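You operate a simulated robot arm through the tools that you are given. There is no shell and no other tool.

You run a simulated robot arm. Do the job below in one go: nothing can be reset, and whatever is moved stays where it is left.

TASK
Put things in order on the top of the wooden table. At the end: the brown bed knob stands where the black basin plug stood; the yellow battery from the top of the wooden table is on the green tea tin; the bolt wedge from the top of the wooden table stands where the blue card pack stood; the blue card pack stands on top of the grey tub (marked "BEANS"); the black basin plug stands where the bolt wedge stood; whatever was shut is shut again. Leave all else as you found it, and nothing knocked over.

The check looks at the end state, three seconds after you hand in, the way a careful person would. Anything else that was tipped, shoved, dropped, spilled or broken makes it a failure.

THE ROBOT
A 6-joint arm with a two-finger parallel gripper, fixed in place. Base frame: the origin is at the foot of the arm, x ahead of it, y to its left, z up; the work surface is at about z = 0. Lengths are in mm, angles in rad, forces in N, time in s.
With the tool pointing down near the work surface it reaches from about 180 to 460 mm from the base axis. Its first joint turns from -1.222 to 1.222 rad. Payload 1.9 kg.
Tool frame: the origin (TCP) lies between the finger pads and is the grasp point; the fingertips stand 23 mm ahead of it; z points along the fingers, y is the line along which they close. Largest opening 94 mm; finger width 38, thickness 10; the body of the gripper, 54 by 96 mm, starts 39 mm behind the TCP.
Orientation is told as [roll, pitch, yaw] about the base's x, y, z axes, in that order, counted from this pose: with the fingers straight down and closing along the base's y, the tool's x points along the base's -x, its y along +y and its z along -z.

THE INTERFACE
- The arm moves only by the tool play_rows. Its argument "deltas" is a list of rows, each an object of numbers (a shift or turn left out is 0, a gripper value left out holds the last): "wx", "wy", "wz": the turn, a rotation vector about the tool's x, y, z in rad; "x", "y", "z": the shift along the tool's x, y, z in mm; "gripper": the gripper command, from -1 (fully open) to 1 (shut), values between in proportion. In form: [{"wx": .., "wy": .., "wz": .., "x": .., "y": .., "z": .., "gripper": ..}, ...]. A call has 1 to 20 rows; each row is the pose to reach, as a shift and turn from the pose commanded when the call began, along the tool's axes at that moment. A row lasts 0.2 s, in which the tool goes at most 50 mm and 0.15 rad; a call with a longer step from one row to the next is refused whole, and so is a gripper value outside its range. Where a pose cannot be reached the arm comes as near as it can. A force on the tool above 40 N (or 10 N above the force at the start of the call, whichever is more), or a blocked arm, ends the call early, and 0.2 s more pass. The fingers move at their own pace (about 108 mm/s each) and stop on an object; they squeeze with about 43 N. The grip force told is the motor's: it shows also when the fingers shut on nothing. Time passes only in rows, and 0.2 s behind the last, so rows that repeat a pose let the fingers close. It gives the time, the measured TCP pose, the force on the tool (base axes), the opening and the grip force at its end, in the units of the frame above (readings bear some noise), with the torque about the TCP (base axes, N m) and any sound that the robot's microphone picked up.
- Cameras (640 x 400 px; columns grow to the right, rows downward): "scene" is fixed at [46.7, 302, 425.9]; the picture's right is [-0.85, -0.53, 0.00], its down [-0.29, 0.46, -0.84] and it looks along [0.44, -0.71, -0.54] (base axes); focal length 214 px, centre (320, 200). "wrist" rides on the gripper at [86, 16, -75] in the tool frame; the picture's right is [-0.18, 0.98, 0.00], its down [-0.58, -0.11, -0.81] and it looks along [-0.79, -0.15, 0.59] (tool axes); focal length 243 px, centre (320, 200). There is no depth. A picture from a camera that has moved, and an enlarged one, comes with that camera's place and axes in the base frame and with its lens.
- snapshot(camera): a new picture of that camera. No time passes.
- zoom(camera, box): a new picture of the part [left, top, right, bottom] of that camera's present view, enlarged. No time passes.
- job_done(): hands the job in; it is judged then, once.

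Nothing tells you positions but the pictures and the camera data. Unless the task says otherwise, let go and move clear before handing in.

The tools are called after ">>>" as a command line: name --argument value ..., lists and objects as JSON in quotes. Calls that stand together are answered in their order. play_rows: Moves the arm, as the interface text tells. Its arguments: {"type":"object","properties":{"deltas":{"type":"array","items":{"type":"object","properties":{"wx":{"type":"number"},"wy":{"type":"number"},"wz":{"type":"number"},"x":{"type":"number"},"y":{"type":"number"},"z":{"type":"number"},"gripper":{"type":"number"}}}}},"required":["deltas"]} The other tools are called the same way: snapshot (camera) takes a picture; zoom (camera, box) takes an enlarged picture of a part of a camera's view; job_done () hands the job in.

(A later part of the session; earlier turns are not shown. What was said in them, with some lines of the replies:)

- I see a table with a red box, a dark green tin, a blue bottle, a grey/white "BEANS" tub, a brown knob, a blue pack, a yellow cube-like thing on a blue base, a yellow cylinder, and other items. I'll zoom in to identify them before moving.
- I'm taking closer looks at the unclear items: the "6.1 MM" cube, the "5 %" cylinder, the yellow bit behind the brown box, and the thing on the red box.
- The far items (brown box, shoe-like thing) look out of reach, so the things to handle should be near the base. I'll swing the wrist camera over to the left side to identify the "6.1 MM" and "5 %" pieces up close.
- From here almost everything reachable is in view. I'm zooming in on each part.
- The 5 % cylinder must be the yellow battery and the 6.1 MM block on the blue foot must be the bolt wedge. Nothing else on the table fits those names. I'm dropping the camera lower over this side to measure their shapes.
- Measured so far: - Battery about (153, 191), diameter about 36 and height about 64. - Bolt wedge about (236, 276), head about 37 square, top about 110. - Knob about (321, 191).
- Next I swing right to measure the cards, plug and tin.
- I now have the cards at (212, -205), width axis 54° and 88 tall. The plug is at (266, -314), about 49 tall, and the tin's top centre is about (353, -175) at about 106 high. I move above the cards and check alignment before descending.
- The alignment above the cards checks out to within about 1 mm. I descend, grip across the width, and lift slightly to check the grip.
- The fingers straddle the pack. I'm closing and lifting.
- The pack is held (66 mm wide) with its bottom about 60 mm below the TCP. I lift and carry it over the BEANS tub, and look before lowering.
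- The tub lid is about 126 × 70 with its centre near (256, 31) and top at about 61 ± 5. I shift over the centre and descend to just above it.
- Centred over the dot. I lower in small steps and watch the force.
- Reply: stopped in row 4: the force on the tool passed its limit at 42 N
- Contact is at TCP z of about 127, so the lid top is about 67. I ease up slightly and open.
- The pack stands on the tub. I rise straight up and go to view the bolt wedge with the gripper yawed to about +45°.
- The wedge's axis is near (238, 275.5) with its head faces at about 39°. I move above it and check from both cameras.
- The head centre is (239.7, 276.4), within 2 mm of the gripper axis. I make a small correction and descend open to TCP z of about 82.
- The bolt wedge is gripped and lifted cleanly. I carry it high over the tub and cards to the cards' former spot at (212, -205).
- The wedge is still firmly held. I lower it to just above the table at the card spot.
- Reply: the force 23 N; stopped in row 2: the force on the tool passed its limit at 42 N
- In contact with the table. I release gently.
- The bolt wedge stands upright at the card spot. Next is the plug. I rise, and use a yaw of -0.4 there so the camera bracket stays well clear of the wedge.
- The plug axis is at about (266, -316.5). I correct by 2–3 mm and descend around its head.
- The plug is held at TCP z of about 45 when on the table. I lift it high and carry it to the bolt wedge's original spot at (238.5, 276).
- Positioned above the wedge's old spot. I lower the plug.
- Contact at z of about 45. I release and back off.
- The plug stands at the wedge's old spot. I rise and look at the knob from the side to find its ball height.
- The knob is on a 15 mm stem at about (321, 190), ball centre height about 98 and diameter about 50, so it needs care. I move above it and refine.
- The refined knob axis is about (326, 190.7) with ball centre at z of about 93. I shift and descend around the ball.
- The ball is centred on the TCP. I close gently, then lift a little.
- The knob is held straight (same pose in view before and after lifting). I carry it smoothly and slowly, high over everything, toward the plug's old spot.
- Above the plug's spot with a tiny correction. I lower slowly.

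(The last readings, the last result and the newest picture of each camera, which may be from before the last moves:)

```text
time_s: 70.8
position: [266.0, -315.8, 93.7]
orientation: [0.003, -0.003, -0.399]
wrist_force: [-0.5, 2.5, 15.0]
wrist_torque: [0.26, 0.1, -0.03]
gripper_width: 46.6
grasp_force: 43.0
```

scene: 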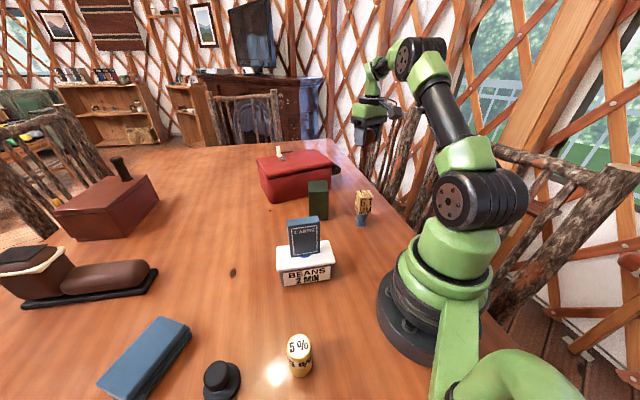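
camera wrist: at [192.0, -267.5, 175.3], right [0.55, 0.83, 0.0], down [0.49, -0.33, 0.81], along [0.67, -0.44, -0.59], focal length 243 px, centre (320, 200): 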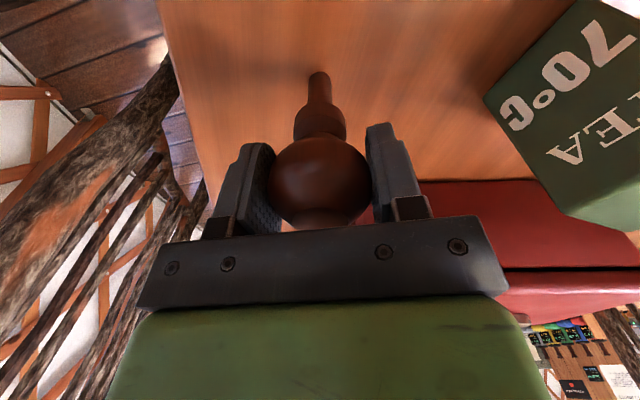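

Firm contact (15 N). I relax slightly and then open gradually.

>>> play_rows --deltas '[{"z": -0.3}, {"z": -0.3}, {"z": -0.3, "gripper": 0.0}, {"z": -0.3, "gripper": -0.02}, {"z": -0.3, "gripper": -0.04}, {"z": -0.3, "gripper": -0.08}, {"z": -0.3, "gripper": -0.15}, {"z": -0.3, "gripper": -0.15}]'

>>> zoom --camera "wrist" --box '[220, 50, 420, 240]'

```text
time_s: 72.6
position: [266.2, -315.5, 94.5]
orientation: [0.003, -0.004, -0.398]
wrist_force: [-0.2, 0.0, 0.9]
wrist_torque: [-0.02, 0.0, -0.01]
gripper_width: 54.1
grasp_force: 0.0
```

```text
2.11 times, centred on (320, 145) of wrist
camera zoom: at [192.1, -266.9, 166.9], right [0.55, 0.83, 0.0], down [0.49, -0.33, 0.81], along [0.67, -0.44, -0.59], focal length 511 px, centre (320, 316)
```

zoom: 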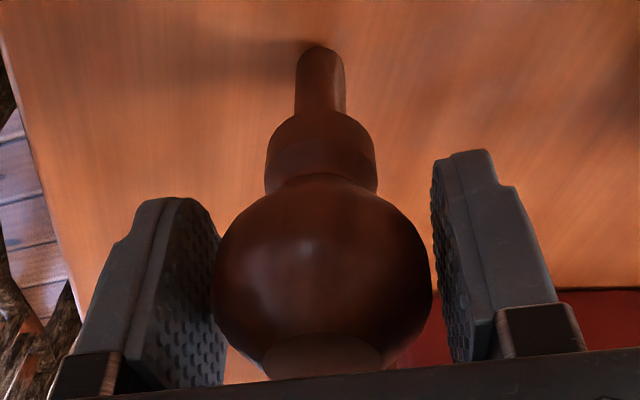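

The knob stands by itself. I open fully and rise straight up.

>>> play_rows --deltas '[{"gripper": -0.4}, {"gripper": -0.7}, {"gripper": -1}, {"gripper": -1}]'

>>> zoom --camera "wrist" --box '[220, 50, 420, 240]'

>>> play_rows --deltas '[{"z": -10}, {"z": -30}, {"z": -60}, {"z": -95}, {"z": -125}, {"z": -125}]'

>>> snapshot --camera "wrist"

>>> zoom --camera "scene" --box '[300, 140, 420, 240]'

```text
time_s: 73.6
position: [266.4, -315.0, 92.8]
orientation: [0.003, -0.004, -0.401]
wrist_force: [-0.5, 0.3, 0.6]
wrist_torque: [-0.02, 0.04, 0.0]
gripper_width: 94.3
grasp_force: 0.1
```

```text
2.11 times, centred on (320, 145) of wrist
camera zoom: at [192.1, -266.9, 166.9], right [0.55, 0.83, 0.0], down [0.49, -0.33, 0.81], along [0.67, -0.44, -0.59], focal length 511 px, centre (320, 316)
```

zoom: 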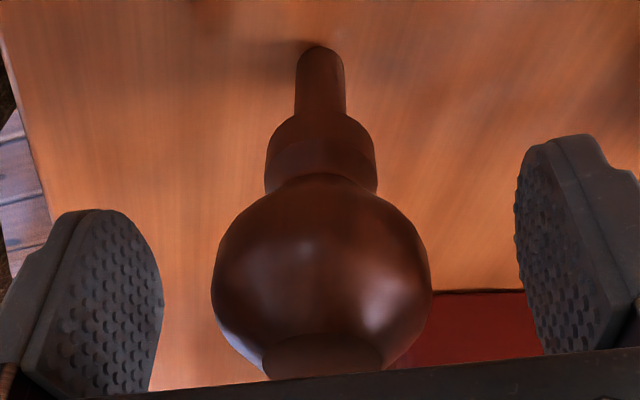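

```text
time_s: 75.0
position: [265.8, -316.0, 219.4]
orientation: [0.004, -0.004, -0.4]
wrist_force: [0.0, 0.2, 0.3]
wrist_torque: [-0.01, -0.02, 0.0]
gripper_width: 93.9
grasp_force: 0.0
```

```text
taken
camera wrist: at [192.1, -267.6, 291.9], right [0.55, 0.83, 0.0], down [0.49, -0.33, 0.81], along [0.67, -0.44, -0.59], focal length 243 px, centre (320, 200)
```

wrist: 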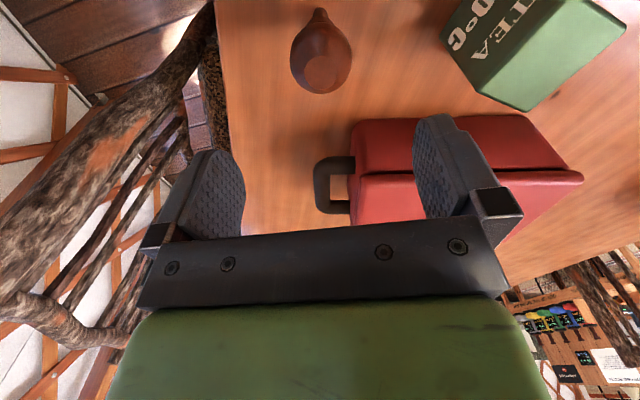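

```text
4.00 times, centred on (360, 190) of scene
camera zoom: at [46.7, 302.0, 425.9], right [-0.85, -0.53, 0.0], down [-0.29, 0.46, -0.84], along [0.44, -0.71, -0.54], focal length 858 px, centre (160, 240)
```

zoom: 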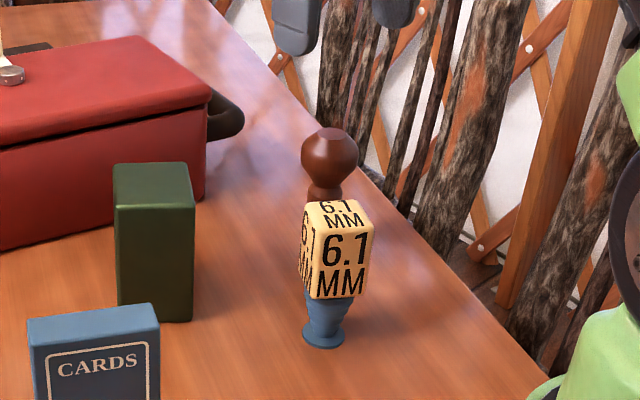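

The knob stands upright at the plug's place. The battery is last, so I move over to it.

>>> play_rows --deltas '[{"x": 18.6, "y": 42.1, "wz": -0.108}, {"x": 38.9, "y": 82.3, "wz": -0.217}, {"x": 60.2, "y": 122.3, "wz": -0.325}, {"x": 81.4, "y": 162.1, "wz": -0.433}, {"x": 102.6, "y": 201.9, "wz": -0.542}, {"x": 123.7, "y": 241.9, "wz": -0.65}, {"x": 146.9, "y": 281, "wz": -0.758}, {"x": 171.7, "y": 319.3, "wz": -0.867}, {"x": 199.5, "y": 354.3, "wz": -0.975}, {"x": 228.5, "y": 384.3, "wz": -1.083, "z": 10}, {"x": 262.8, "y": 409, "wz": -1.192, "z": 20}, {"x": 300.8, "y": 422.9, "wz": -1.3, "z": 35}, {"x": 300.8, "y": 422.9, "wz": -1.3, "z": 35}]'

>>> snapshot --camera "wrist"

>>> zoom --camera "wrist" --box '[240, 0, 400, 110]'

>>> snapshot --camera "scene"

```text
time_s: 77.8
position: [152.2, 191.1, 184.0]
orientation: [-0.003, -0.003, 0.9]
wrist_force: [-0.1, 0.2, 0.0]
wrist_torque: [0.0, -0.02, 0.01]
gripper_width: 94.1
grasp_force: 0.1
```

```text
taken
camera wrist: at [86.0, 133.3, 256.7], right [-0.66, 0.75, 0.0], down [0.44, 0.39, 0.81], along [0.61, 0.53, -0.59], focal length 243 px, centre (320, 200)
```

wrist: 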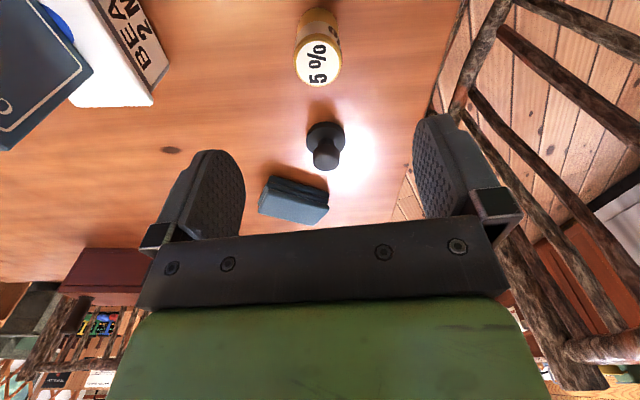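

```text
3.64 times, centred on (320, 55) of wrist
camera zoom: at [86.0, 133.3, 256.7], right [-0.66, 0.75, 0.0], down [0.44, 0.39, 0.81], along [0.61, 0.53, -0.59], focal length 882 px, centre (320, 727)
```

zoom: 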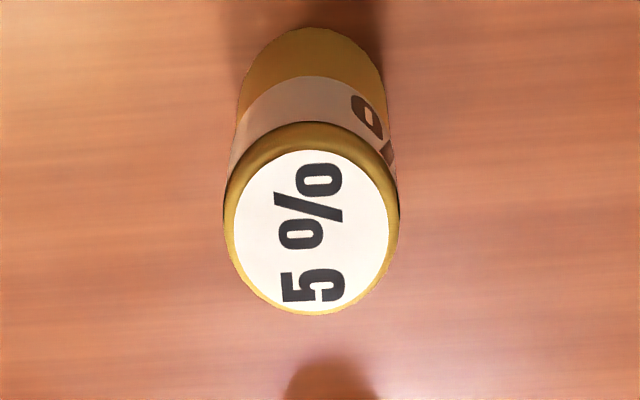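

```text
taken
```

scene: 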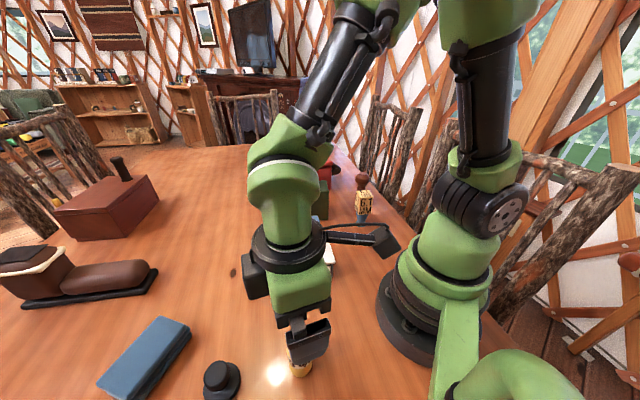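

The gripper is over the battery within 1–2 mm. I descend around it.

>>> play_rows --deltas '[{"y": -0.5, "z": 35}, {"y": -1, "z": 75}, {"y": -1, "z": 110}, {"y": -1, "z": 132}, {"y": -1, "z": 142}, {"y": -1, "z": 142}]'

>>> snapshot --camera "wrist"

>>> zoom --camera "scene" --box '[220, 260, 420, 400]'

```text
time_s: 79.2
position: [154.4, 189.9, 42.4]
orientation: [0.0, -0.004, 0.9]
wrist_force: [-1.2, 0.3, -0.4]
wrist_torque: [0.03, 0.01, 0.01]
gripper_width: 93.9
grasp_force: 0.0
```

```text
taken
camera wrist: at [87.6, 132.6, 116.0], right [-0.66, 0.75, 0.0], down [0.45, 0.39, 0.81], along [0.61, 0.53, -0.59], focal length 243 px, centre (320, 200)
```

wrist: 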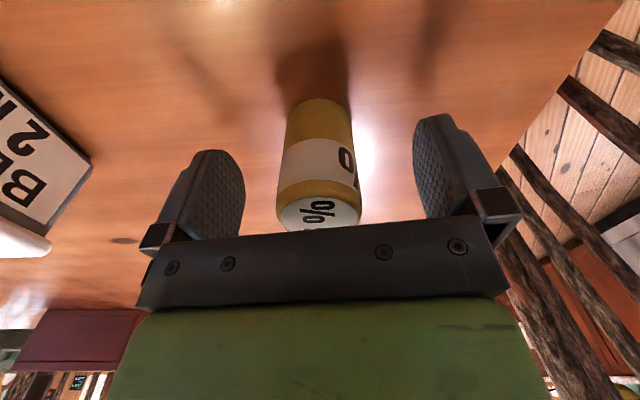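

```text
2.86 times, centred on (320, 330) of scene
camera zoom: at [46.7, 302.0, 425.9], right [-0.85, -0.53, 0.0], down [-0.29, 0.46, -0.84], along [0.44, -0.71, -0.54], focal length 613 px, centre (320, -171)
```

zoom: 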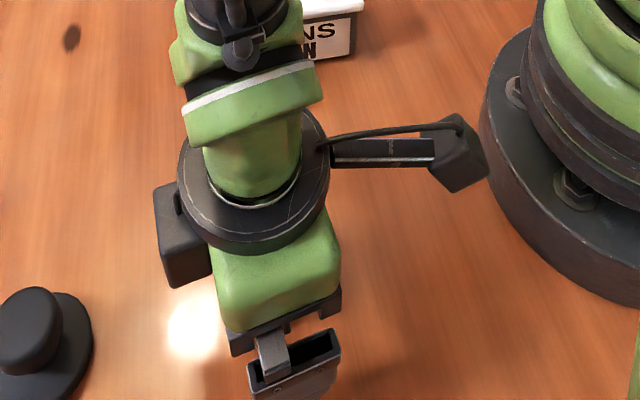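

>>> play_rows --deltas '[{"gripper": -0.2}, {"gripper": 0.1}, {"gripper": 0.2}, {"gripper": 1}, {"gripper": 1}, {"gripper": 1}]'

>>> play_rows --deltas '[{"z": -4}, {"z": -15}, {"z": -30}, {"z": -30}]'

>>> snapshot --camera "wrist"

```text
time_s: 80.6
position: [153.5, 190.0, 43.1]
orientation: [0.0, -0.004, 0.9]
wrist_force: [0.0, -0.5, 0.4]
wrist_torque: [0.01, 0.0, 0.0]
gripper_width: 36.5
grasp_force: 43.0
```

```text
time_s: 81.6
position: [154.8, 189.4, 73.2]
orientation: [-0.001, -0.005, 0.901]
wrist_force: [-0.2, 0.3, -1.3]
wrist_torque: [-0.01, 0.0, 0.01]
gripper_width: 36.6
grasp_force: 42.7
```

```text
taken
camera wrist: at [87.6, 132.6, 146.1], right [-0.66, 0.76, 0.0], down [0.44, 0.39, 0.81], along [0.61, 0.53, -0.59], focal length 243 px, centre (320, 200)
```

wrist: 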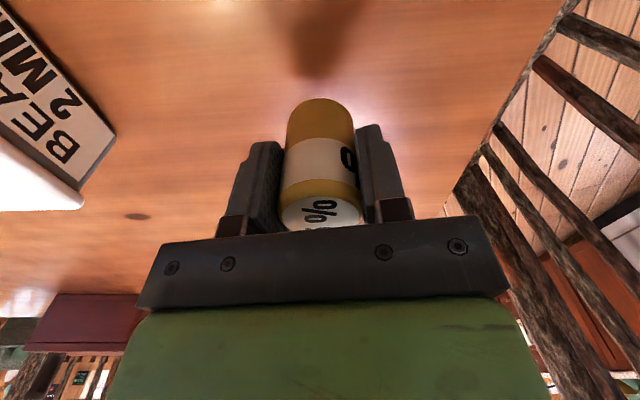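

The battery is held (36.5 mm wide, bottom about 43 below the TCP). I carry it over to the tea tin.

>>> play_rows --deltas '[{"z": -45}, {"z": -92}, {"z": -140}, {"z": -187}, {"x": 14.9, "y": -41.8, "z": -187, "wz": 0.135}, {"x": 32.6, "y": -83.9, "z": -187, "wz": 0.27}, {"x": 54.3, "y": -124.1, "z": -187, "wz": 0.405}, {"x": 79.4, "y": -163.3, "z": -187, "wz": 0.54}, {"x": 106.4, "y": -200, "z": -187, "wz": 0.675}, {"x": 132.1, "y": -236.9, "z": -187, "wz": 0.81}, {"x": 153.6, "y": -275.7, "z": -187, "wz": 0.945}, {"x": 166.7, "y": -315.5, "z": -187, "wz": 1.08}, {"x": 167.9, "y": -351, "z": -180, "wz": 1.215}, {"x": 164.9, "y": -374, "z": -170, "wz": 1.35}, {"x": 164.9, "y": -374, "z": -170, "wz": 1.35}]'

>>> snapshot --camera "wrist"

>>> zoom --camera "wrist" --box '[220, 0, 440, 130]'

>>> snapshot --camera "scene"

```text
time_s: 84.8
position: [342.7, -173.0, 242.3]
orientation: [0.001, -0.004, -0.452]
wrist_force: [0.0, 0.2, -0.3]
wrist_torque: [0.02, -0.02, 0.06]
gripper_width: 36.5
grasp_force: 43.0
```

```text
taken
camera wrist: at [272.7, -119.5, 315.5], right [0.59, 0.8, 0.0], down [0.47, -0.35, 0.81], along [0.65, -0.48, -0.59], focal length 243 px, centre (320, 200)
```

wrist: 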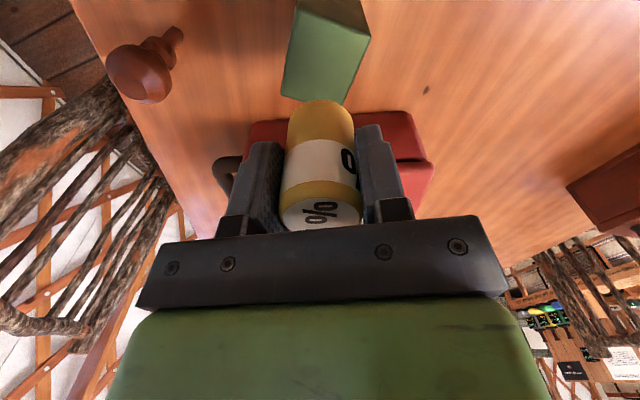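

```text
2.91 times, centred on (330, 65) of wrist
camera zoom: at [272.7, -119.5, 315.5], right [0.59, 0.8, 0.0], down [0.47, -0.35, 0.81], along [0.65, -0.48, -0.59], focal length 706 px, centre (291, 593)
```

zoom: 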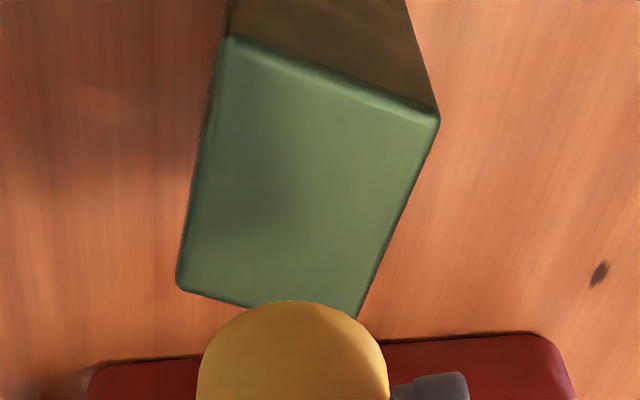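

```text
taken
```

scene: 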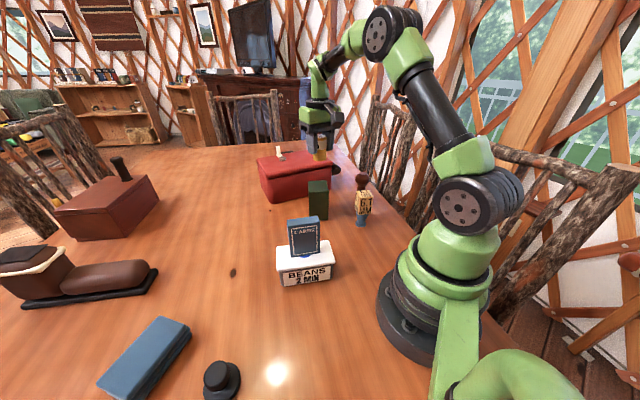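

The tin's top centre is about 11 mm ahead of the TCP. I shift and lower to just above it.

>>> play_rows --deltas '[{"x": -5, "y": 0.5, "z": 20}, {"x": -10.7, "y": 1, "z": 45}, {"x": -10.7, "y": 1, "z": 68}, {"x": -10.7, "y": 1, "z": 82}, {"x": -10.7, "y": 1, "z": 82}]'

>>> snapshot --camera "wrist"

>>> zoom --camera "scene" --box '[270, 120, 380, 230]'

```text
time_s: 86.0
position: [354.0, -174.8, 160.0]
orientation: [0.005, -0.002, -0.451]
wrist_force: [-1.4, 0.3, -0.1]
wrist_torque: [0.03, 0.0, 0.01]
gripper_width: 36.4
grasp_force: 43.1
```

```text
taken
camera wrist: at [283.0, -123.1, 232.9], right [0.59, 0.81, 0.0], down [0.47, -0.35, 0.81], along [0.65, -0.48, -0.59], focal length 243 px, centre (320, 200)
```

wrist: 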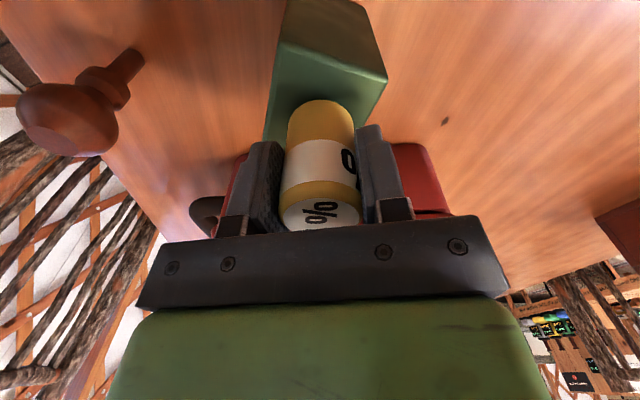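

```text
3.64 times, centred on (325, 175) of scene
camera zoom: at [46.7, 302.0, 425.9], right [-0.85, -0.53, 0.0], down [-0.29, 0.46, -0.84], along [0.44, -0.71, -0.54], focal length 780 px, centre (302, 291)
```

zoom: 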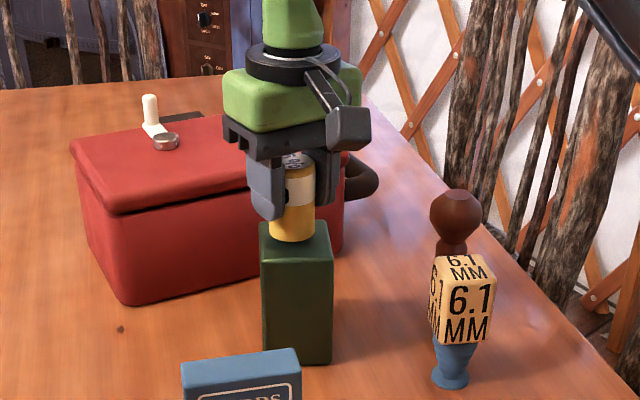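

>>> play_rows --deltas '[{"z": 2}, {"z": 4}, {"z": 6}, {"z": 6}]'

>>> play_rows --deltas '[{"z": 0.8}, {"z": 1.6}, {"z": 1.6}]'

>>> play_rows --deltas '[{"z": 0.5}, {"z": 1.0}, {"z": 1.0}]'

>>> zoom --camera "scene" --box '[290, 150, 360, 220]'

```text
time_s: 87.0
position: [353.9, -175.0, 153.2]
orientation: [0.003, -0.003, -0.451]
wrist_force: [-0.5, -0.4, -1.6]
wrist_torque: [0.04, 0.02, -0.01]
gripper_width: 36.5
grasp_force: 43.3
```

```text
time_s: 87.8
position: [353.6, -175.5, 153.9]
orientation: [0.003, -0.004, -0.452]
wrist_force: [-2.6, 0.3, 10.9]
wrist_torque: [-0.04, 0.09, 0.01]
gripper_width: 36.5
grasp_force: 43.2
```

```text
time_s: 88.6
position: [354.4, -175.1, 152.1]
orientation: [0.004, -0.005, -0.45]
wrist_force: [0.5, 0.3, 18.2]
wrist_torque: [-0.11, 0.01, 0.1]
gripper_width: 36.1
grasp_force: 43.3
```

```text
5.71 times, centred on (325, 185) of scene
camera zoom: at [46.7, 302.1, 425.9], right [-0.85, -0.53, 0.0], down [-0.29, 0.46, -0.84], along [0.44, -0.71, -0.54], focal length 1226 px, centre (291, 286)
```

zoom: 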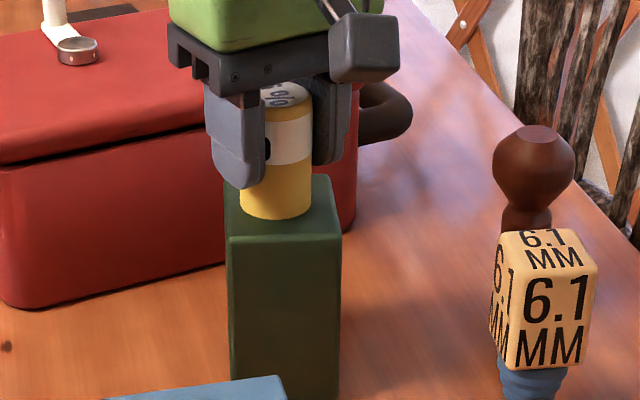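

Contact, and the battery sits at the middle of the tin top. I relax the press and release.

>>> play_rows --deltas '[{"z": -0.8}, {"z": -1.2}, {"z": -1.2}]'

>>> play_rows --deltas '[{"z": 0, "gripper": 0.2}, {"z": 0, "gripper": 0.17}, {"z": 0, "gripper": 0.1}, {"z": 0, "gripper": -0.1}, {"z": 0, "gripper": -0.5}, {"z": 0, "gripper": -1}, {"z": 0, "gripper": -1}]'

>>> zoom --camera "scene" --box '[290, 150, 360, 220]'

>>> snapshot --camera "wrist"

```text
time_s: 89.4
position: [353.9, -174.6, 153.2]
orientation: [0.003, 0.001, -0.451]
wrist_force: [-0.1, -2.2, 3.4]
wrist_torque: [-0.15, -0.06, 0.04]
gripper_width: 36.5
grasp_force: 43.3
```

```text
time_s: 91.0
position: [354.1, -174.9, 154.2]
orientation: [0.004, -0.003, -0.451]
wrist_force: [-0.4, -0.7, 0.2]
wrist_torque: [0.0, 0.01, 0.01]
gripper_width: 94.1
grasp_force: 0.1
```

```text
5.71 times, centred on (325, 185) of scene
camera zoom: at [46.7, 302.0, 425.9], right [-0.85, -0.53, 0.0], down [-0.29, 0.46, -0.84], along [0.44, -0.71, -0.54], focal length 1226 px, centre (291, 286)
```

zoom: 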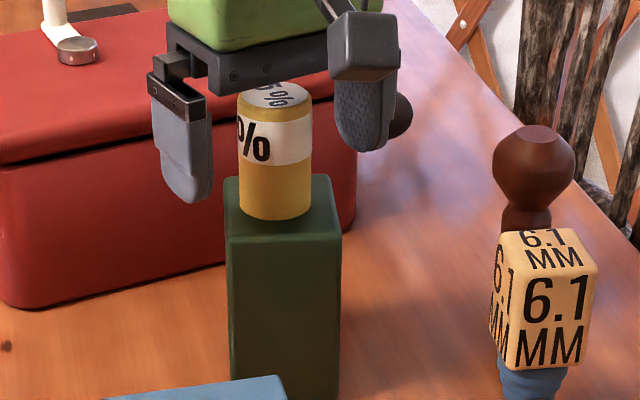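

```text
taken
camera wrist: at [283.2, -122.6, 226.0], right [0.59, 0.81, 0.0], down [0.47, -0.35, 0.81], along [0.65, -0.48, -0.59], focal length 243 px, centre (320, 200)
```

wrist: 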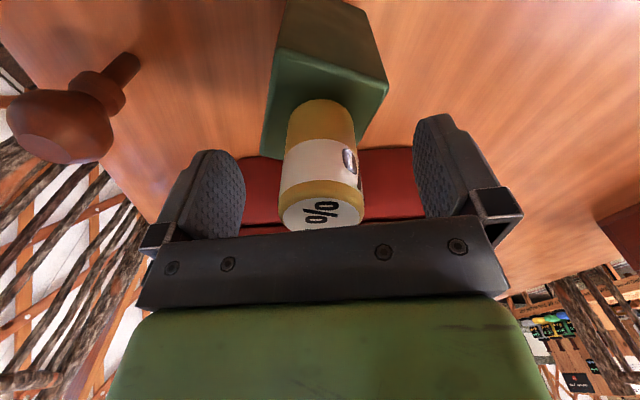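

The battery stands on the tin. I rise straight up and retreat to where I can review everything.

>>> play_rows --deltas '[{"z": -15}, {"z": -45}, {"z": -85}, {"z": -120}, {"z": -150, "x": 20, "y": 0}, {"z": -180, "x": 50, "y": 5}, {"z": -200, "x": 80, "y": 10}, {"z": -215, "x": 100, "y": 15}, {"z": -215, "x": 100, "y": 15}]'

>>> snapshot --camera "scene"

>>> snapshot --camera "wrist"

>>> zoom --camera "scene" --box '[240, 130, 400, 300]'

```text
time_s: 93.0
position: [269.9, -119.3, 368.3]
orientation: [0.004, -0.001, -0.449]
wrist_force: [-0.3, -0.3, -1.2]
wrist_torque: [0.01, 0.0, 0.01]
gripper_width: 94.0
grasp_force: 0.2
```

```text
taken
```

scene: 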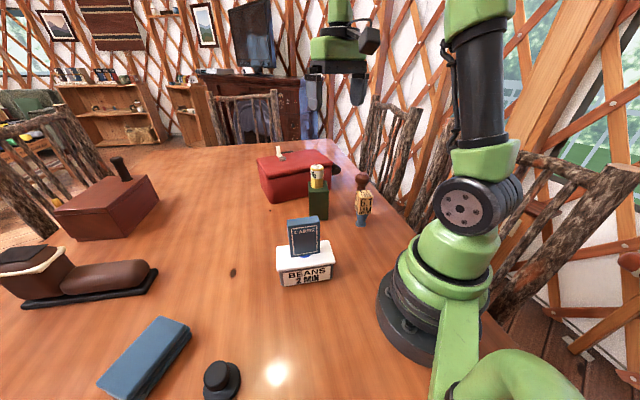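

```text
taken
camera wrist: at [198.4, -65.4, 441.9], right [0.59, 0.81, 0.0], down [0.47, -0.35, 0.81], along [0.65, -0.48, -0.59], focal length 243 px, centre (320, 200)
```

wrist: 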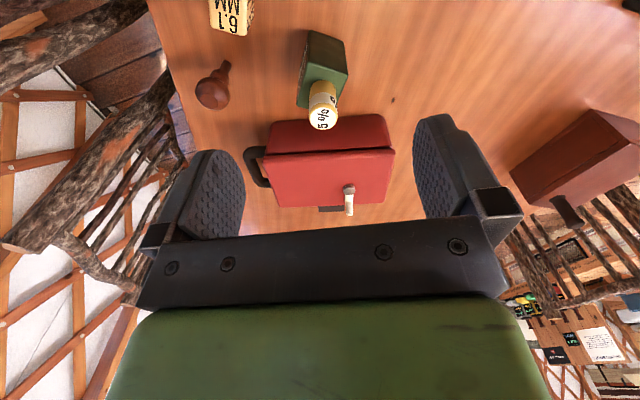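

```text
2.35 times, centred on (320, 215) of scene
camera zoom: at [46.7, 302.0, 425.9], right [-0.85, -0.53, 0.0], down [-0.29, 0.46, -0.84], along [0.44, -0.71, -0.54], focal length 505 px, centre (320, 165)
```

zoom: 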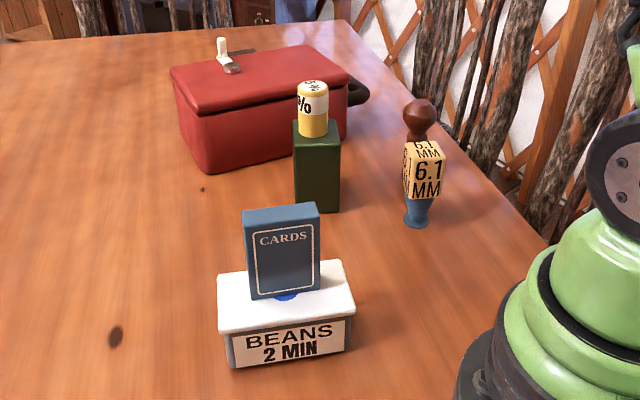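

Everything is in place and standing, and the other items are untouched:
- Cards on the BEANS tub.
- Bolt wedge where the cards stood.
- Plug where the bolt wedge stood.
- Knob where the plug stood.
- Battery on the tea tin.

The gripper is open and clear, so I'm handing in.

>>> job_done

```text
The job is handed in.
```

The table is in order and the job is handed in; the check's result hasn't come back. In the last pictures everything was standing upright, and the gripper was open and clear.

| Item | Where it is now |
|---|---|
| Blue card pack | Standing on the "BEANS" tub, roughly centred on the lid |
| Bolt wedge (marked "6.1 MM") | Where the card pack stood |
| Black basin plug | Where the bolt wedge stood |
| Brown bed knob | Where the basin plug stood, balanced on its narrow stem |
| Yellow battery (marked "5 %") | Standing on the green tea tin |

- **Identification:** nothing was labelled "battery" or "bolt wedge". I took the yellow "5 %" cylinder and the "6.1 MM" block on the blue foot, because nothing else within reach fitted those names.
- **Placement:** by my measurements, each item that took another's spot is within a few millimetres of where that one stood.
- **Everything else:** I opened nothing, so what was shut stayed shut. I saw nothing else moved or knocked over.
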